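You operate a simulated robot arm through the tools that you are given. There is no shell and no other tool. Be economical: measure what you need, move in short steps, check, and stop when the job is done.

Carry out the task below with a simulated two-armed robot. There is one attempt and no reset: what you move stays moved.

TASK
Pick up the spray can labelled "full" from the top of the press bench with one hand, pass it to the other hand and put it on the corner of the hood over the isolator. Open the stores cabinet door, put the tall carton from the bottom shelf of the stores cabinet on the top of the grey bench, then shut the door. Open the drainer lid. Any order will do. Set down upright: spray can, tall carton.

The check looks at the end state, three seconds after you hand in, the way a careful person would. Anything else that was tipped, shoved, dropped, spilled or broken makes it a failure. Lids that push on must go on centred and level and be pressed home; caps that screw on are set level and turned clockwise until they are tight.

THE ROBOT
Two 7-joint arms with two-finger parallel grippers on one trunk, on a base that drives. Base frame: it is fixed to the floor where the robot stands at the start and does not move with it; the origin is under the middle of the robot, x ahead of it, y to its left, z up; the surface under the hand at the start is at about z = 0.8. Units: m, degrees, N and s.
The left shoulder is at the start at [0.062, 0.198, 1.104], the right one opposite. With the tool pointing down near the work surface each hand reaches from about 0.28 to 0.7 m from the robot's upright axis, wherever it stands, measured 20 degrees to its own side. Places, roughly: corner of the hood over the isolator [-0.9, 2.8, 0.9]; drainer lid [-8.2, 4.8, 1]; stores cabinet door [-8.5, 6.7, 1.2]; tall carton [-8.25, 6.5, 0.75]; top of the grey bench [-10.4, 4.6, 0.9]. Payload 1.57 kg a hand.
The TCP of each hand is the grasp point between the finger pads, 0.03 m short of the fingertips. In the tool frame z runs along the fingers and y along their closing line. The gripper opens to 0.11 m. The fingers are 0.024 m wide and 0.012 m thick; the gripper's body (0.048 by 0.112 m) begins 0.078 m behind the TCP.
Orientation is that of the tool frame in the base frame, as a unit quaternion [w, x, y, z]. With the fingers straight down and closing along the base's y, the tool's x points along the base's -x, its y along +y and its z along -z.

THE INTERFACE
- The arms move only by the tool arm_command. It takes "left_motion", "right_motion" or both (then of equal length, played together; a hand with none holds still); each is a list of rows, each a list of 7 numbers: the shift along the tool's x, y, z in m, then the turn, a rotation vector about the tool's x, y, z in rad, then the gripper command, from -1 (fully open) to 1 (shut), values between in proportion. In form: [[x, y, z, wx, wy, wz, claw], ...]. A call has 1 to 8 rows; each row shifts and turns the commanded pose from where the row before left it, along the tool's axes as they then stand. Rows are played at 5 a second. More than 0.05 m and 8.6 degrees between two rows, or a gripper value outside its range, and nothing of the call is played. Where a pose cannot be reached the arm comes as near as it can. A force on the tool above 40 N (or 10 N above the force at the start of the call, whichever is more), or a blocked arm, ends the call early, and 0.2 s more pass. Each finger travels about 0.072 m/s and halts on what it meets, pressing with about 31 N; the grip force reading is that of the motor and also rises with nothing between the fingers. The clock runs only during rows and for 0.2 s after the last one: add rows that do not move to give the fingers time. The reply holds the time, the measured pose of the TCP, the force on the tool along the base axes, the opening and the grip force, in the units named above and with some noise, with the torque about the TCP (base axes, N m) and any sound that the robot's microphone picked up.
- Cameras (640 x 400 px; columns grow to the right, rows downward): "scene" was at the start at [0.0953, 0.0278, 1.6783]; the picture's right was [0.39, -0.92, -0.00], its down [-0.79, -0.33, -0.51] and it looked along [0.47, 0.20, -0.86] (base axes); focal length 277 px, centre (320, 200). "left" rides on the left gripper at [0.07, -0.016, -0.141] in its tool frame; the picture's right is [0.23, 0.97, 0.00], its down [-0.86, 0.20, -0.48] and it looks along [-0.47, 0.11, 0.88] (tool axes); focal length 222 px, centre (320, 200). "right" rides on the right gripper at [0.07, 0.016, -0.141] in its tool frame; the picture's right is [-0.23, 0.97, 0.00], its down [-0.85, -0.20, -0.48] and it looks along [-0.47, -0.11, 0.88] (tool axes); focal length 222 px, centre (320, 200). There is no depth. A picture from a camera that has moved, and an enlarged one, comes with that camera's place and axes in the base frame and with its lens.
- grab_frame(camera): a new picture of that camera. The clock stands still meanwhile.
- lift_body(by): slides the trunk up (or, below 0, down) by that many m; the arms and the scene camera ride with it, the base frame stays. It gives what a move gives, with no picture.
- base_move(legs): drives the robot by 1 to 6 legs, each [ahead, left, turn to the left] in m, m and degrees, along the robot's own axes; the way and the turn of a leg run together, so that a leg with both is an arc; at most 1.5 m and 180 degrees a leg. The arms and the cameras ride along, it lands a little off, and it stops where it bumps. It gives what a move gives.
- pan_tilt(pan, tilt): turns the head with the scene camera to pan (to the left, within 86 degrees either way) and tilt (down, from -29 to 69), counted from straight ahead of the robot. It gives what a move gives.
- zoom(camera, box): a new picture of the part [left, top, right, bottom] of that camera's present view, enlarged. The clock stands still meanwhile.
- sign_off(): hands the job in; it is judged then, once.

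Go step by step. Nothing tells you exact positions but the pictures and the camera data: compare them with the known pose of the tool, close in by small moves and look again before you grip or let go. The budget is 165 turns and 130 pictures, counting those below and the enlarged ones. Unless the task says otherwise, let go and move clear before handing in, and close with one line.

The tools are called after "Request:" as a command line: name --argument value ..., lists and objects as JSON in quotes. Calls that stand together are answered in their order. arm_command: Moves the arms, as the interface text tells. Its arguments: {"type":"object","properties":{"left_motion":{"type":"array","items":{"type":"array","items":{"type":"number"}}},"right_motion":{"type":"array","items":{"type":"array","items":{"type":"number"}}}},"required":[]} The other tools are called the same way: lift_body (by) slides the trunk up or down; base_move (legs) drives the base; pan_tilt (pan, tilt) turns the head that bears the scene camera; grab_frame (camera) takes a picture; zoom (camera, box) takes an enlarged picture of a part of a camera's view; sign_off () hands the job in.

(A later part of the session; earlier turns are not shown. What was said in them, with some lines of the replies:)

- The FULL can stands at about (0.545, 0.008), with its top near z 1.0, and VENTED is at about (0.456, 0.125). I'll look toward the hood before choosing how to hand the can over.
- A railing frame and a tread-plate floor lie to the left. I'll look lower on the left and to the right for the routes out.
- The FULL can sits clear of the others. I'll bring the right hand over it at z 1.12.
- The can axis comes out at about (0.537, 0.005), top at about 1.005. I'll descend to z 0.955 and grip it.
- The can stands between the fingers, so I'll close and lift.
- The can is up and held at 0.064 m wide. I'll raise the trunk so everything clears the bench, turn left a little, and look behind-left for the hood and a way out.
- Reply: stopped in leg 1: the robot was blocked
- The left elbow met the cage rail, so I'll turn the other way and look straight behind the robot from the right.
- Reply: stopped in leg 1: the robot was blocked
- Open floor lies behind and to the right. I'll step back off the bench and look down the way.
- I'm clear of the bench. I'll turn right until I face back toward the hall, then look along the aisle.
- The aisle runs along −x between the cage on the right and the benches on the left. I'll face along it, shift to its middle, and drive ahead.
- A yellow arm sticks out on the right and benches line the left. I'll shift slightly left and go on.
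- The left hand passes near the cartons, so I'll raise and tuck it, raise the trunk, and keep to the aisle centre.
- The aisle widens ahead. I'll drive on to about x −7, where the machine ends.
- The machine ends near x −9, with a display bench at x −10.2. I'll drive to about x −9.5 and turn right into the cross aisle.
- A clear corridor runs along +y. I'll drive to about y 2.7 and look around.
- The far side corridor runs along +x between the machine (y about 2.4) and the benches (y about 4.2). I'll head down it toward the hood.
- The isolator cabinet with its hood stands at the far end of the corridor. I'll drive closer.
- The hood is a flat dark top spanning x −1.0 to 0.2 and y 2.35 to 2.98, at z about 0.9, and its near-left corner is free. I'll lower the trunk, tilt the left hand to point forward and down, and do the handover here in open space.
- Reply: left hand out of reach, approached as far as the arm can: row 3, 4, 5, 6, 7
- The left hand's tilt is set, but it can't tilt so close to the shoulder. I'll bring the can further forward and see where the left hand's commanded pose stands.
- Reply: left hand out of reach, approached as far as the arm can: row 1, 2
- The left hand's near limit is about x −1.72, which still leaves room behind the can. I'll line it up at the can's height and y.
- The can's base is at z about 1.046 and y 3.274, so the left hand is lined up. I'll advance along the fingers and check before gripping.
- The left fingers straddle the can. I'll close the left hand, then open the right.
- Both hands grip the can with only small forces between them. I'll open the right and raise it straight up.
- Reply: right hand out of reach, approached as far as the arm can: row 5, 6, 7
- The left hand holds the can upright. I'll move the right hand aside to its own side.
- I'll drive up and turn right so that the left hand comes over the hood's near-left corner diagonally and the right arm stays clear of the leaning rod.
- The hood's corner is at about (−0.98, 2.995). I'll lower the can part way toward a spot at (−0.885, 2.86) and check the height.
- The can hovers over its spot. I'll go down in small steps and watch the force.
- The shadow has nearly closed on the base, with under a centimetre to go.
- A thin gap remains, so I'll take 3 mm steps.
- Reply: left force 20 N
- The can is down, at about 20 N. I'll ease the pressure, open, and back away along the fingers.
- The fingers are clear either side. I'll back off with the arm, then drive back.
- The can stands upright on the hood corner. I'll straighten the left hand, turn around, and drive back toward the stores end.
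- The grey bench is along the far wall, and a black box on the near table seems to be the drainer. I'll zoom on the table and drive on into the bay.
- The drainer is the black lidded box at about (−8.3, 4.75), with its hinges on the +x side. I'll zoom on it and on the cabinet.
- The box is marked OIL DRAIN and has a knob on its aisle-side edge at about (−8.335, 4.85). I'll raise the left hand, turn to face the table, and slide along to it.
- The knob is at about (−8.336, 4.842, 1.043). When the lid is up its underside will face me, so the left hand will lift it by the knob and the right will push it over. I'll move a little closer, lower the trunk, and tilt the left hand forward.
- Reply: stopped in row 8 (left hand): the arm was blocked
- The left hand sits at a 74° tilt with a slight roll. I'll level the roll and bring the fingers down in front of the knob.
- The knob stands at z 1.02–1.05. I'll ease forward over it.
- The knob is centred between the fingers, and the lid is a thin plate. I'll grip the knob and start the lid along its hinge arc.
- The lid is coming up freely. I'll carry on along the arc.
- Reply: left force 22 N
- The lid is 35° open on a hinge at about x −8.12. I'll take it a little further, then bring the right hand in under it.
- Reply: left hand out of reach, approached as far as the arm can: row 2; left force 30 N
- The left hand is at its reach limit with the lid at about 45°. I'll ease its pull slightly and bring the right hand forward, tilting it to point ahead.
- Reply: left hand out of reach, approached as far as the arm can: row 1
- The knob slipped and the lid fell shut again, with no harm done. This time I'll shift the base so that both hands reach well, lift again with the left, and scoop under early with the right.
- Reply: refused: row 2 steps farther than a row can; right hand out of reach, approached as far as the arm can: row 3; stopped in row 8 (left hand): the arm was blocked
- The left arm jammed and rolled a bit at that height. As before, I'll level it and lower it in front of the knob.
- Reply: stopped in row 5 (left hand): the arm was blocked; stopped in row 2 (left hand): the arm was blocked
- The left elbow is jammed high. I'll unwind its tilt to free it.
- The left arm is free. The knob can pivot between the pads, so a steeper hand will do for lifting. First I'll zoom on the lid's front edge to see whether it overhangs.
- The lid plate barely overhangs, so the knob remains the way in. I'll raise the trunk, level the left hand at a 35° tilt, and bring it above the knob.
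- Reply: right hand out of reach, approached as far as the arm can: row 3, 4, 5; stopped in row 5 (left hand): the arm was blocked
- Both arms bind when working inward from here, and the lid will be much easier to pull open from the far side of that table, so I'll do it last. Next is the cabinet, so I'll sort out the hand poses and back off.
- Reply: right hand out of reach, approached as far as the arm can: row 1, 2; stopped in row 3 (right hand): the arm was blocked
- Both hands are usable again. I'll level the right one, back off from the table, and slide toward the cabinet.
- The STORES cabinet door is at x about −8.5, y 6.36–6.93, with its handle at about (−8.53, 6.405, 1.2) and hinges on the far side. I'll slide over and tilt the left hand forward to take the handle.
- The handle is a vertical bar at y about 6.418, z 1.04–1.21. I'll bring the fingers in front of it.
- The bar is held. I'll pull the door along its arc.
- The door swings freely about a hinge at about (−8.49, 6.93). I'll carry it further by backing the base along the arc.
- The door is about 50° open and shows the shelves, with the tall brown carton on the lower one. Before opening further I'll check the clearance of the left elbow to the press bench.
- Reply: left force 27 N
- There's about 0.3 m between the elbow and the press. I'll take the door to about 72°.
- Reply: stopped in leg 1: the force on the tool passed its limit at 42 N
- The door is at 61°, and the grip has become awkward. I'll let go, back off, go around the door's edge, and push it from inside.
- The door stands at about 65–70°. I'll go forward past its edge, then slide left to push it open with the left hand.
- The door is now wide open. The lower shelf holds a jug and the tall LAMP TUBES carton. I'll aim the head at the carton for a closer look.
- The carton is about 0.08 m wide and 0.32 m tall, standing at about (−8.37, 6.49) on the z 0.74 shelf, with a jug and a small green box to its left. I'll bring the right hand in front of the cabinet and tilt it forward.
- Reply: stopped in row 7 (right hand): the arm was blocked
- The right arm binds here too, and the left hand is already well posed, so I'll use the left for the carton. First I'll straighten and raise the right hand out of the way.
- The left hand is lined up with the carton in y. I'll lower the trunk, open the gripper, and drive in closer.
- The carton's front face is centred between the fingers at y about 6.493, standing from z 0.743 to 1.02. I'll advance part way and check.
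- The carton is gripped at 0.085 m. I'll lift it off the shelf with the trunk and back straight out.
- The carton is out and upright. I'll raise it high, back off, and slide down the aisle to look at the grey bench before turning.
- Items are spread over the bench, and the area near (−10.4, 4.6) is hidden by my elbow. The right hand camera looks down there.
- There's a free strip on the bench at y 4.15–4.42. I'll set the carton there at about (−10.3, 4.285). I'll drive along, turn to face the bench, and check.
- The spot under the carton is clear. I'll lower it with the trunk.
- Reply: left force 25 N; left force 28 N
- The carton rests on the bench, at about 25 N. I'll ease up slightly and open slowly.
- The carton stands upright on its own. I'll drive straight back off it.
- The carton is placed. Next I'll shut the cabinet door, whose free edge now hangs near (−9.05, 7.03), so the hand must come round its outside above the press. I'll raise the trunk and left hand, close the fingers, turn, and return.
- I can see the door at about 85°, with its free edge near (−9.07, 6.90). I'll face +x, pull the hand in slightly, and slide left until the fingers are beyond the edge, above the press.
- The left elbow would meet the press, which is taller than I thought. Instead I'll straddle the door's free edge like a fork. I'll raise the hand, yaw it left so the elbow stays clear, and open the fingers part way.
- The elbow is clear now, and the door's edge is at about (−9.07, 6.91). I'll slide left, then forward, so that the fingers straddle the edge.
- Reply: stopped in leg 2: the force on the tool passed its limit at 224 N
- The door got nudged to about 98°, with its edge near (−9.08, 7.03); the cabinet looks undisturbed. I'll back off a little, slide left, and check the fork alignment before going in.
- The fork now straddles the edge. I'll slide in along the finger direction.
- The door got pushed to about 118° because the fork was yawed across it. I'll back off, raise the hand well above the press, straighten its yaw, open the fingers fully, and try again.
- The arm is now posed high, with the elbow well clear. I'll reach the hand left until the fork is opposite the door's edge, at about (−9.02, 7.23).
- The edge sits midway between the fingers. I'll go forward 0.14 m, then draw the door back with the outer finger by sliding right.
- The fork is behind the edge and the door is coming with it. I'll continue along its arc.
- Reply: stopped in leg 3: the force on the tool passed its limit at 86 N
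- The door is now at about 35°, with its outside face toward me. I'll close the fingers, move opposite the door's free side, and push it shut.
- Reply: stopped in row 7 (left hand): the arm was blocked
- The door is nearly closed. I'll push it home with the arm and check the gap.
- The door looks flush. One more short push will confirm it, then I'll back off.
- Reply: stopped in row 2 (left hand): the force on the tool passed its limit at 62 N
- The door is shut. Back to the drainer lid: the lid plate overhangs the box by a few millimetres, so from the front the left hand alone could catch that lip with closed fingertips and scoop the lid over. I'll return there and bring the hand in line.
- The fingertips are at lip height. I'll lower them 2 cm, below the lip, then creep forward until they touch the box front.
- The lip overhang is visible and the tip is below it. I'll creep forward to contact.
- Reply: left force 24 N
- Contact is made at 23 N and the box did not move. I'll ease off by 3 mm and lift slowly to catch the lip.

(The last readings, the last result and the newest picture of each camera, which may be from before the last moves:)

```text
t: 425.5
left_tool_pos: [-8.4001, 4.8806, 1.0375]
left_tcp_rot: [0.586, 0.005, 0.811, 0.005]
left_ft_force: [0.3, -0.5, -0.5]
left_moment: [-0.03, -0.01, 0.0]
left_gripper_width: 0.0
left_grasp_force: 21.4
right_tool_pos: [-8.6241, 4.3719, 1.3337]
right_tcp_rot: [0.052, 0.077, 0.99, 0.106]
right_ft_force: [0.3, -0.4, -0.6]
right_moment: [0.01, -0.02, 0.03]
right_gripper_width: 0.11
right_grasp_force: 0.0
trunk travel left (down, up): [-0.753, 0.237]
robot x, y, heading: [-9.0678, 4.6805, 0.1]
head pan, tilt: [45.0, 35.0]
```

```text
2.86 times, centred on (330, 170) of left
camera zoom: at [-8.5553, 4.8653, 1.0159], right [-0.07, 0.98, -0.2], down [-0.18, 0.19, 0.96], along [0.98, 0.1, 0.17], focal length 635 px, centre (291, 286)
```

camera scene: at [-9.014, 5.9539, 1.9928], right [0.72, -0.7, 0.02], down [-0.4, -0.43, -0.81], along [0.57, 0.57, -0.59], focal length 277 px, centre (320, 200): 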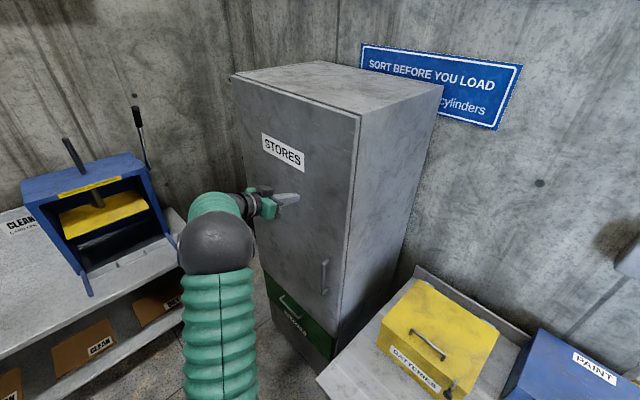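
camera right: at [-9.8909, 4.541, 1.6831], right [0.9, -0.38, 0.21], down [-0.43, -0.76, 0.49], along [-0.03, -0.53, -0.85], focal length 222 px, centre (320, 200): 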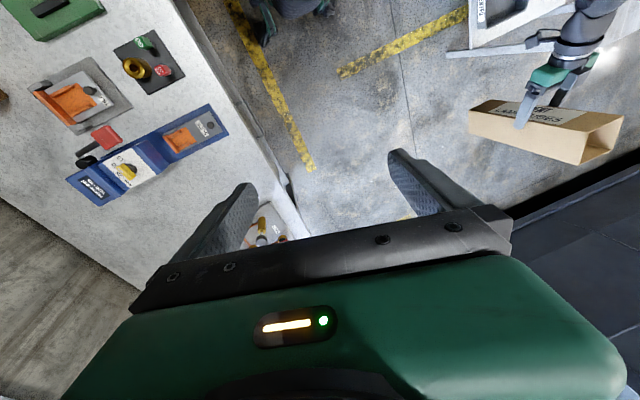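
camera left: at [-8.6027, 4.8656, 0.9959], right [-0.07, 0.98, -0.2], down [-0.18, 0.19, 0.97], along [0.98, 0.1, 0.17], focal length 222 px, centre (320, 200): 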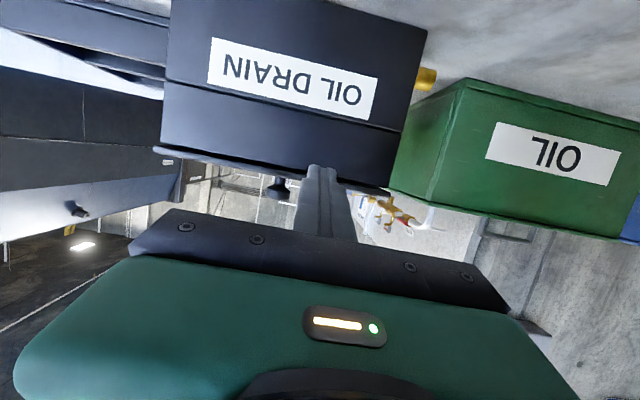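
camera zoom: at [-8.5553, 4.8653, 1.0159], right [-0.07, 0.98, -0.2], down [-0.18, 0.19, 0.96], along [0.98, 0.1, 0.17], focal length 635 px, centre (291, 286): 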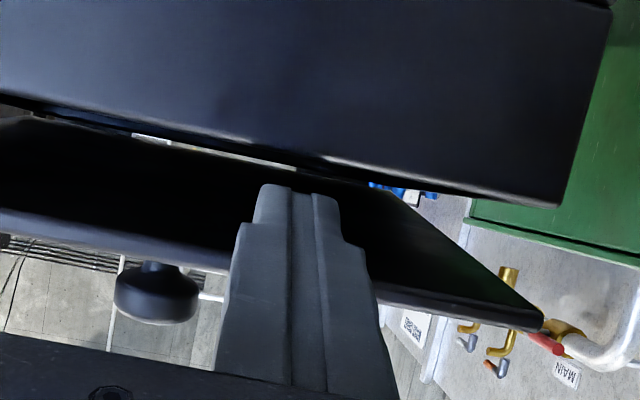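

The lid is riding on the fingertips. I'll raise it a bit more, then slip in underneath and up.

Request:
arm_command --left_motion '[[-0.0142, 0, -0.0047, 0, 0, 0, 1], [-0.0123, 0, 0.0275, 0, 0, 0, 1], [-0.0396, 0, 0.0237, 0, 0, 0, 1], [-0.0396, 0, 0.0237, 0, 0, 0, 1], [0, 0, 0, 0, 0, 0, 1]]'

Request:
grab_frame --camera "left"

```text
t: 426.7
left_tool_pos: [-8.3019, 4.8774, 1.1167]
left_tcp_rot: [0.584, 0.007, 0.811, 0.005]
left_ft_force: [-1.2, -0.8, -1.6]
left_moment: [0.01, 0.09, -0.04]
left_gripper_width: 0.0
left_grasp_force: 21.0
right_tool_pos: [-8.6251, 4.3721, 1.3346]
right_tcp_rot: [0.052, 0.077, 0.99, 0.106]
right_ft_force: [0.2, -0.1, 0.5]
right_moment: [0.0, -0.02, 0.01]
right_gripper_width: 0.11
right_grasp_force: 0.1
trunk travel left (down, up): [-0.753, 0.237]
robot x, y, heading: [-9.0664, 4.6854, 0.2]
head pan, tilt: [45.0, 35.0]
```

```text
12 pictures are left
camera left: at [-8.4567, 4.863, 1.0951], right [-0.07, 0.98, -0.2], down [-0.18, 0.19, 0.97], along [0.98, 0.1, 0.17], focal length 222 px, centre (320, 200)
```

left: 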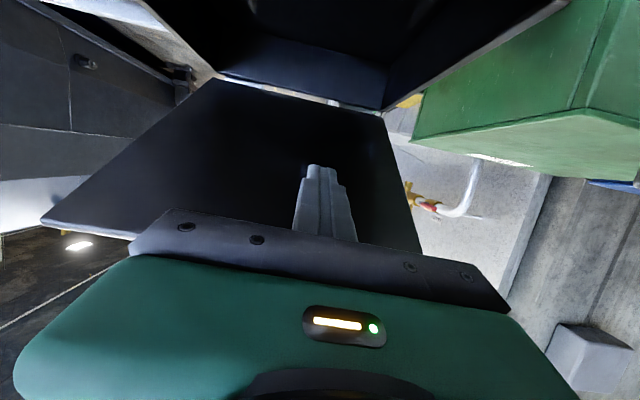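

The lid is at about 35° on the finger. I'll continue up and over.

Request:
arm_command --left_motion '[[-0.0411, 0, 0.0285, 0, 0, 0, 1], [-0.0316, 0, 0.0317, 0, 0, 0, 1], [-0.0221, 0, 0.0348, 0, 0, 0, 1], [0, 0, 0, 0, 0, 0, 1]]'

Request:
grab_frame --camera "left"

```text
t: 427.7
left_tool_pos: [-8.182, 4.8746, 1.1753]
left_tcp_rot: [0.584, 0.006, 0.812, 0.005]
left_ft_force: [0.8, 1.4, -0.2]
left_moment: [0.01, 0.01, -0.01]
left_gripper_width: 0.0
left_grasp_force: 20.7
right_tool_pos: [-8.6247, 4.3723, 1.333]
right_tcp_rot: [0.053, 0.077, 0.99, 0.107]
right_ft_force: [0.3, 0.1, -0.3]
right_moment: [0.0, 0.01, 0.0]
right_gripper_width: 0.1101
right_grasp_force: 0.1
trunk travel left (down, up): [-0.753, 0.237]
robot x, y, heading: [-9.068, 4.683, -0.1]
head pan, tilt: [45.0, 35.0]
```

```text
11 pictures are left
camera left: at [-8.3385, 4.8594, 1.1534], right [-0.07, 0.98, -0.2], down [-0.18, 0.19, 0.97], along [0.98, 0.1, 0.17], focal length 222 px, centre (320, 200)
```

left: 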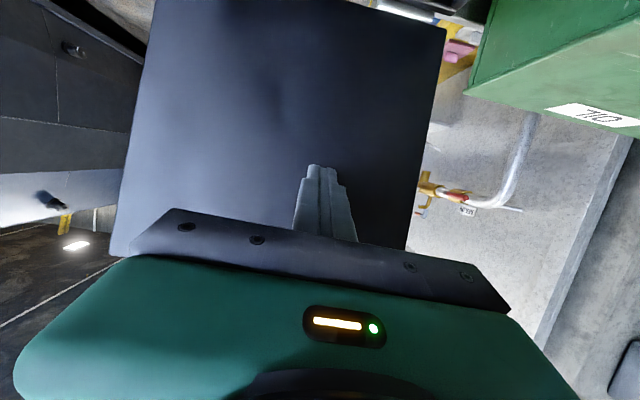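

The lid is close to upright. I'll push forward a few centimetres more to take it past vertical.

Request:
arm_command --left_motion '[[-0.0158, 0, 0.0316, 0, 0, 0, 1], [-0.0095, 0, 0.0285, 0, 0, 0, 1], [-0.0095, 0, 0.0285, 0, 0, 0, 1], [0, 0, 0, 0, 0, 0, 1]]'

Request:
grab_frame --camera "left"

```text
t: 428.7
left_tool_pos: [-8.1505, 4.8695, 1.1694]
left_tcp_rot: [0.584, 0.007, 0.812, 0.004]
left_ft_force: [0.0, -0.5, 0.5]
left_moment: [-0.01, 0.01, -0.05]
left_gripper_width: 0.0001
left_grasp_force: 21.2
left hand out of reach, approached as far as the arm can: row 1, 2, 3
right_tool_pos: [-8.6247, 4.3725, 1.3332]
right_tcp_rot: [0.052, 0.077, 0.99, 0.107]
right_ft_force: [0.7, -0.2, 0.2]
right_moment: [0.0, 0.05, 0.0]
right_gripper_width: 0.1101
right_grasp_force: 0.0
trunk travel left (down, up): [-0.753, 0.237]
robot x, y, heading: [-9.0683, 4.6827, 0.3]
head pan, tilt: [45.0, 35.0]
```

```text
10 pictures are left
camera left: at [-8.3068, 4.8547, 1.1484], right [-0.07, 0.98, -0.2], down [-0.18, 0.19, 0.97], along [0.98, 0.1, 0.17], focal length 222 px, centre (320, 200)
```

left: 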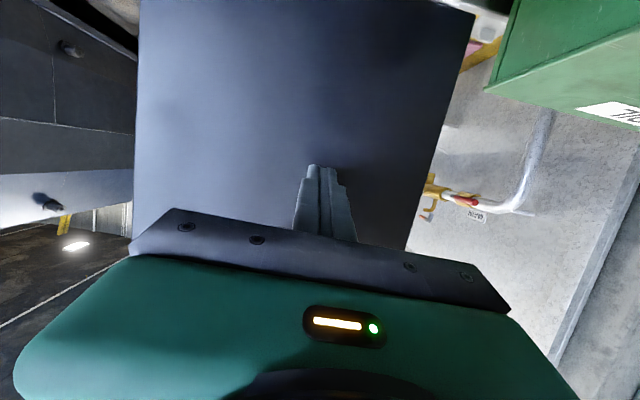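

The arm is at full reach with the lid about vertical. A small base nudge forward will tip it past.

Request:
base_move --legs '[[0.035, 0, 0]]'

Request:
grab_frame --camera "left"

```text
t: 429.5
left_tool_pos: [-8.1485, 4.8698, 1.1741]
left_tcp_rot: [0.584, 0.006, 0.812, 0.004]
left_ft_force: [-26.8, -0.4, 4.0]
left_moment: [-0.01, -0.24, -0.01]
left_gripper_width: 0.0
left_grasp_force: 20.9
right_tool_pos: [-8.6204, 4.373, 1.3355]
right_tcp_rot: [0.056, 0.077, 0.99, 0.107]
right_ft_force: [0.1, 0.4, 0.0]
right_moment: [-0.02, 0.01, -0.03]
right_gripper_width: 0.11
right_grasp_force: 0.2
trunk travel left (down, up): [-0.753, 0.237]
robot x, y, heading: [-9.0584, 4.6842, 0.2]
head pan, tilt: [45.0, 35.0]
stopped in leg 1: the force on the tool passed its limit at 60 N (the readings are from after the stop); the commanded pose is now the measured one
```

```text
9 pictures are left
camera left: at [-8.3039, 4.8543, 1.153], right [-0.07, 0.98, -0.2], down [-0.18, 0.19, 0.97], along [0.98, 0.1, 0.16], focal length 222 px, centre (320, 200)
```

left: 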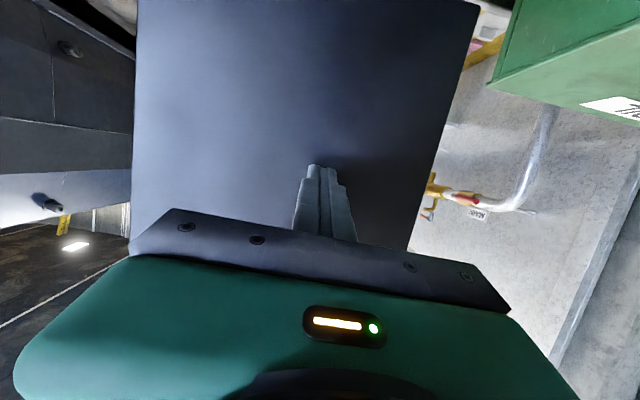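

Force rose sharply, so the lid is against its stop. I'll back off gently and see whether it stays up.

Request:
arm_command --left_motion '[[0.0063, 0, -0.019, 0, 0, 0, 1], [0.0063, 0, -0.019, 0, 0, 0, 1], [0, 0, 0, 0, 0, 0, 1]]'

Request:
grab_frame --camera "left"

```text
t: 430.3
left_tool_pos: [-8.1824, 4.8695, 1.1716]
left_tcp_rot: [0.583, 0.008, 0.813, 0.003]
left_ft_force: [0.1, -0.1, 0.3]
left_moment: [0.01, 0.0, 0.02]
left_gripper_width: 0.0001
left_grasp_force: 21.1
right_tool_pos: [-8.614, 4.3721, 1.3348]
right_tcp_rot: [0.054, 0.078, 0.99, 0.108]
right_ft_force: [0.2, 0.1, 0.1]
right_moment: [0.0, 0.0, 0.02]
right_gripper_width: 0.11
right_grasp_force: 0.1
trunk travel left (down, up): [-0.753, 0.237]
robot x, y, heading: [-9.0539, 4.6808, 0.4]
head pan, tilt: [45.0, 35.0]
```

```text
8 pictures are left
camera left: at [-8.3379, 4.8543, 1.1498], right [-0.07, 0.98, -0.2], down [-0.18, 0.19, 0.97], along [0.98, 0.1, 0.16], focal length 222 px, centre (320, 200)
```

left: 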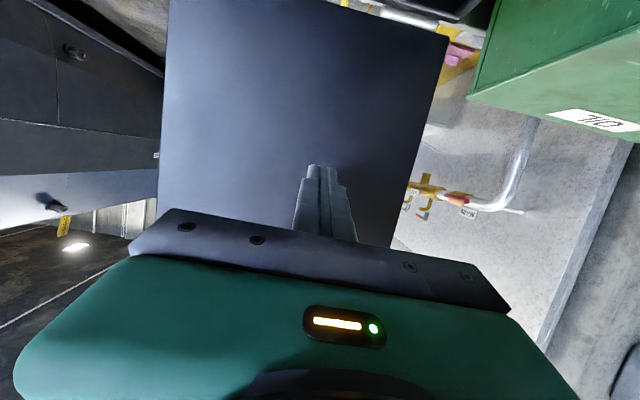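

The lid stays up on its own. I'll withdraw the hand fully and look with the head camera.

Request:
arm_command --left_motion '[[0.0126, 0, -0.038, 0, 0, 0, 1], [0.0126, 0, -0.038, 0, 0, 0, 1], [0, 0, -0.02, 0, 0, 0, 1]]'

Request:
base_move --legs '[[-0.3, 0, 0]]'

Request:
pan_tilt --pan 5 --tilt 35

Request:
grab_frame --camera "scene"

```text
t: 431.1
left_tool_pos: [-8.2805, 4.8719, 1.1723]
left_tcp_rot: [0.582, 0.007, 0.813, 0.004]
left_ft_force: [-0.4, 0.1, 0.3]
left_moment: [-0.04, 0.03, -0.02]
left_gripper_width: 0.0004
left_grasp_force: 21.3
right_tool_pos: [-8.6114, 4.3734, 1.3331]
right_tcp_rot: [0.053, 0.077, 0.99, 0.107]
right_ft_force: [-0.2, 1.5, -0.1]
right_moment: [-0.03, -0.01, 0.01]
right_gripper_width: 0.1098
right_grasp_force: 0.2
trunk travel left (down, up): [-0.753, 0.237]
robot x, y, heading: [-9.0573, 4.6818, 0.3]
head pan, tilt: [45.0, 35.0]
```

```text
t: 433.2
left_tool_pos: [-8.5839, 4.8724, 1.1715]
left_tcp_rot: [0.582, 0.005, 0.813, 0.005]
left_ft_force: [0.2, 0.8, 0.4]
left_moment: [0.04, -0.03, 0.03]
left_gripper_width: 0.0
left_grasp_force: 20.9
right_tool_pos: [-8.9173, 4.3732, 1.3333]
right_tcp_rot: [0.051, 0.075, 0.99, 0.106]
right_ft_force: [-0.4, 0.3, -0.5]
right_moment: [0.01, 0.01, 0.02]
right_gripper_width: 0.1101
right_grasp_force: 0.0
trunk travel left (down, up): [-0.753, 0.237]
robot x, y, heading: [-9.3621, 4.6791, 0.3]
head pan, tilt: [45.0, 35.0]
```

```text
t: 434.2
left_tool_pos: [-8.5892, 4.8733, 1.1761]
left_tcp_rot: [0.582, 0.006, 0.813, 0.005]
left_ft_force: [0.3, -0.1, 0.2]
left_moment: [0.0, 0.05, -0.01]
left_gripper_width: 0.0001
left_grasp_force: 21.0
right_tool_pos: [-8.9197, 4.3739, 1.3337]
right_tcp_rot: [0.054, 0.075, 0.99, 0.107]
right_ft_force: [-0.9, 0.5, -0.4]
right_moment: [0.02, 0.02, 0.0]
right_gripper_width: 0.1101
right_grasp_force: 0.2
trunk travel left (down, up): [-0.753, 0.237]
robot x, y, heading: [-9.3645, 4.6818, 0.5]
head pan, tilt: [5.0, 35.0]
```

```text
7 pictures are left
camera scene: at [-9.2411, 4.6887, 1.7643], right [0.09, -1.0, 0.0], down [-0.57, -0.05, -0.82], along [0.81, 0.08, -0.58], focal length 277 px, centre (320, 200)
```

scene: 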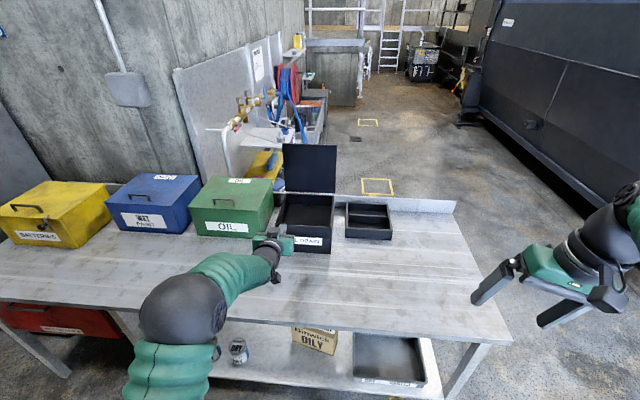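

The drainer lid stands open on its own. I'll take a last look at the cabinet door to confirm it stayed shut.

Request:
pan_tilt --pan 65 --tilt 15

Request:
grab_frame --camera "scene"

```text
t: 435.5
left_tool_pos: [-8.5892, 4.8718, 1.1747]
left_tcp_rot: [0.583, 0.005, 0.813, 0.005]
left_ft_force: [0.3, -0.5, -0.2]
left_moment: [-0.04, 0.0, -0.02]
left_gripper_width: 0.0001
left_grasp_force: 20.5
right_tool_pos: [-8.9205, 4.3726, 1.334]
right_tcp_rot: [0.055, 0.075, 0.99, 0.107]
right_ft_force: [0.3, 0.0, 0.0]
right_moment: [0.01, 0.01, -0.02]
right_gripper_width: 0.1099
right_grasp_force: 0.0
trunk travel left (down, up): [-0.753, 0.237]
robot x, y, heading: [-9.3607, 4.6817, 0.6]
head pan, tilt: [65.0, 15.0]
```

```text
6 pictures are left
camera scene: at [-9.2892, 4.7654, 1.7964], right [0.91, -0.42, 0.0], down [-0.11, -0.23, -0.97], along [0.4, 0.88, -0.26], focal length 277 px, centre (320, 200)
```

scene: 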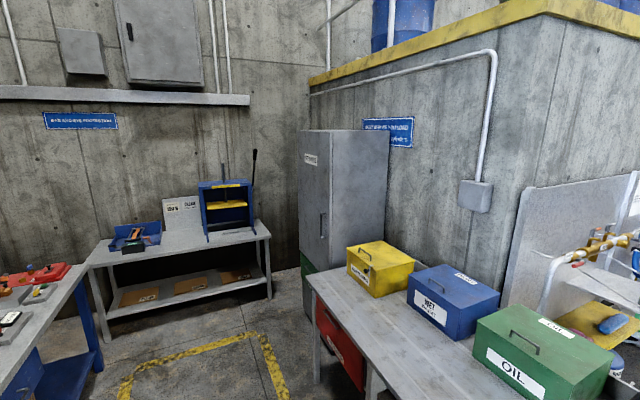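

The cabinet door is shut, the drainer lid is open, and I left the can and the carton standing upright with both hands clear. I'll hand in now.

Request:
sign_off

```text
The job is handed in.
```

The job is handed in: the FULL can was passed from the right hand to the left and set upright on the hood corner, the tall carton is upright on the grey bench, the stores cabinet door is shut, and the drainer lid stands open. Along the way the drainer lid once slipped from the gripper and fell shut, and the cabinet door took one hard bump; I saw no damage from either.
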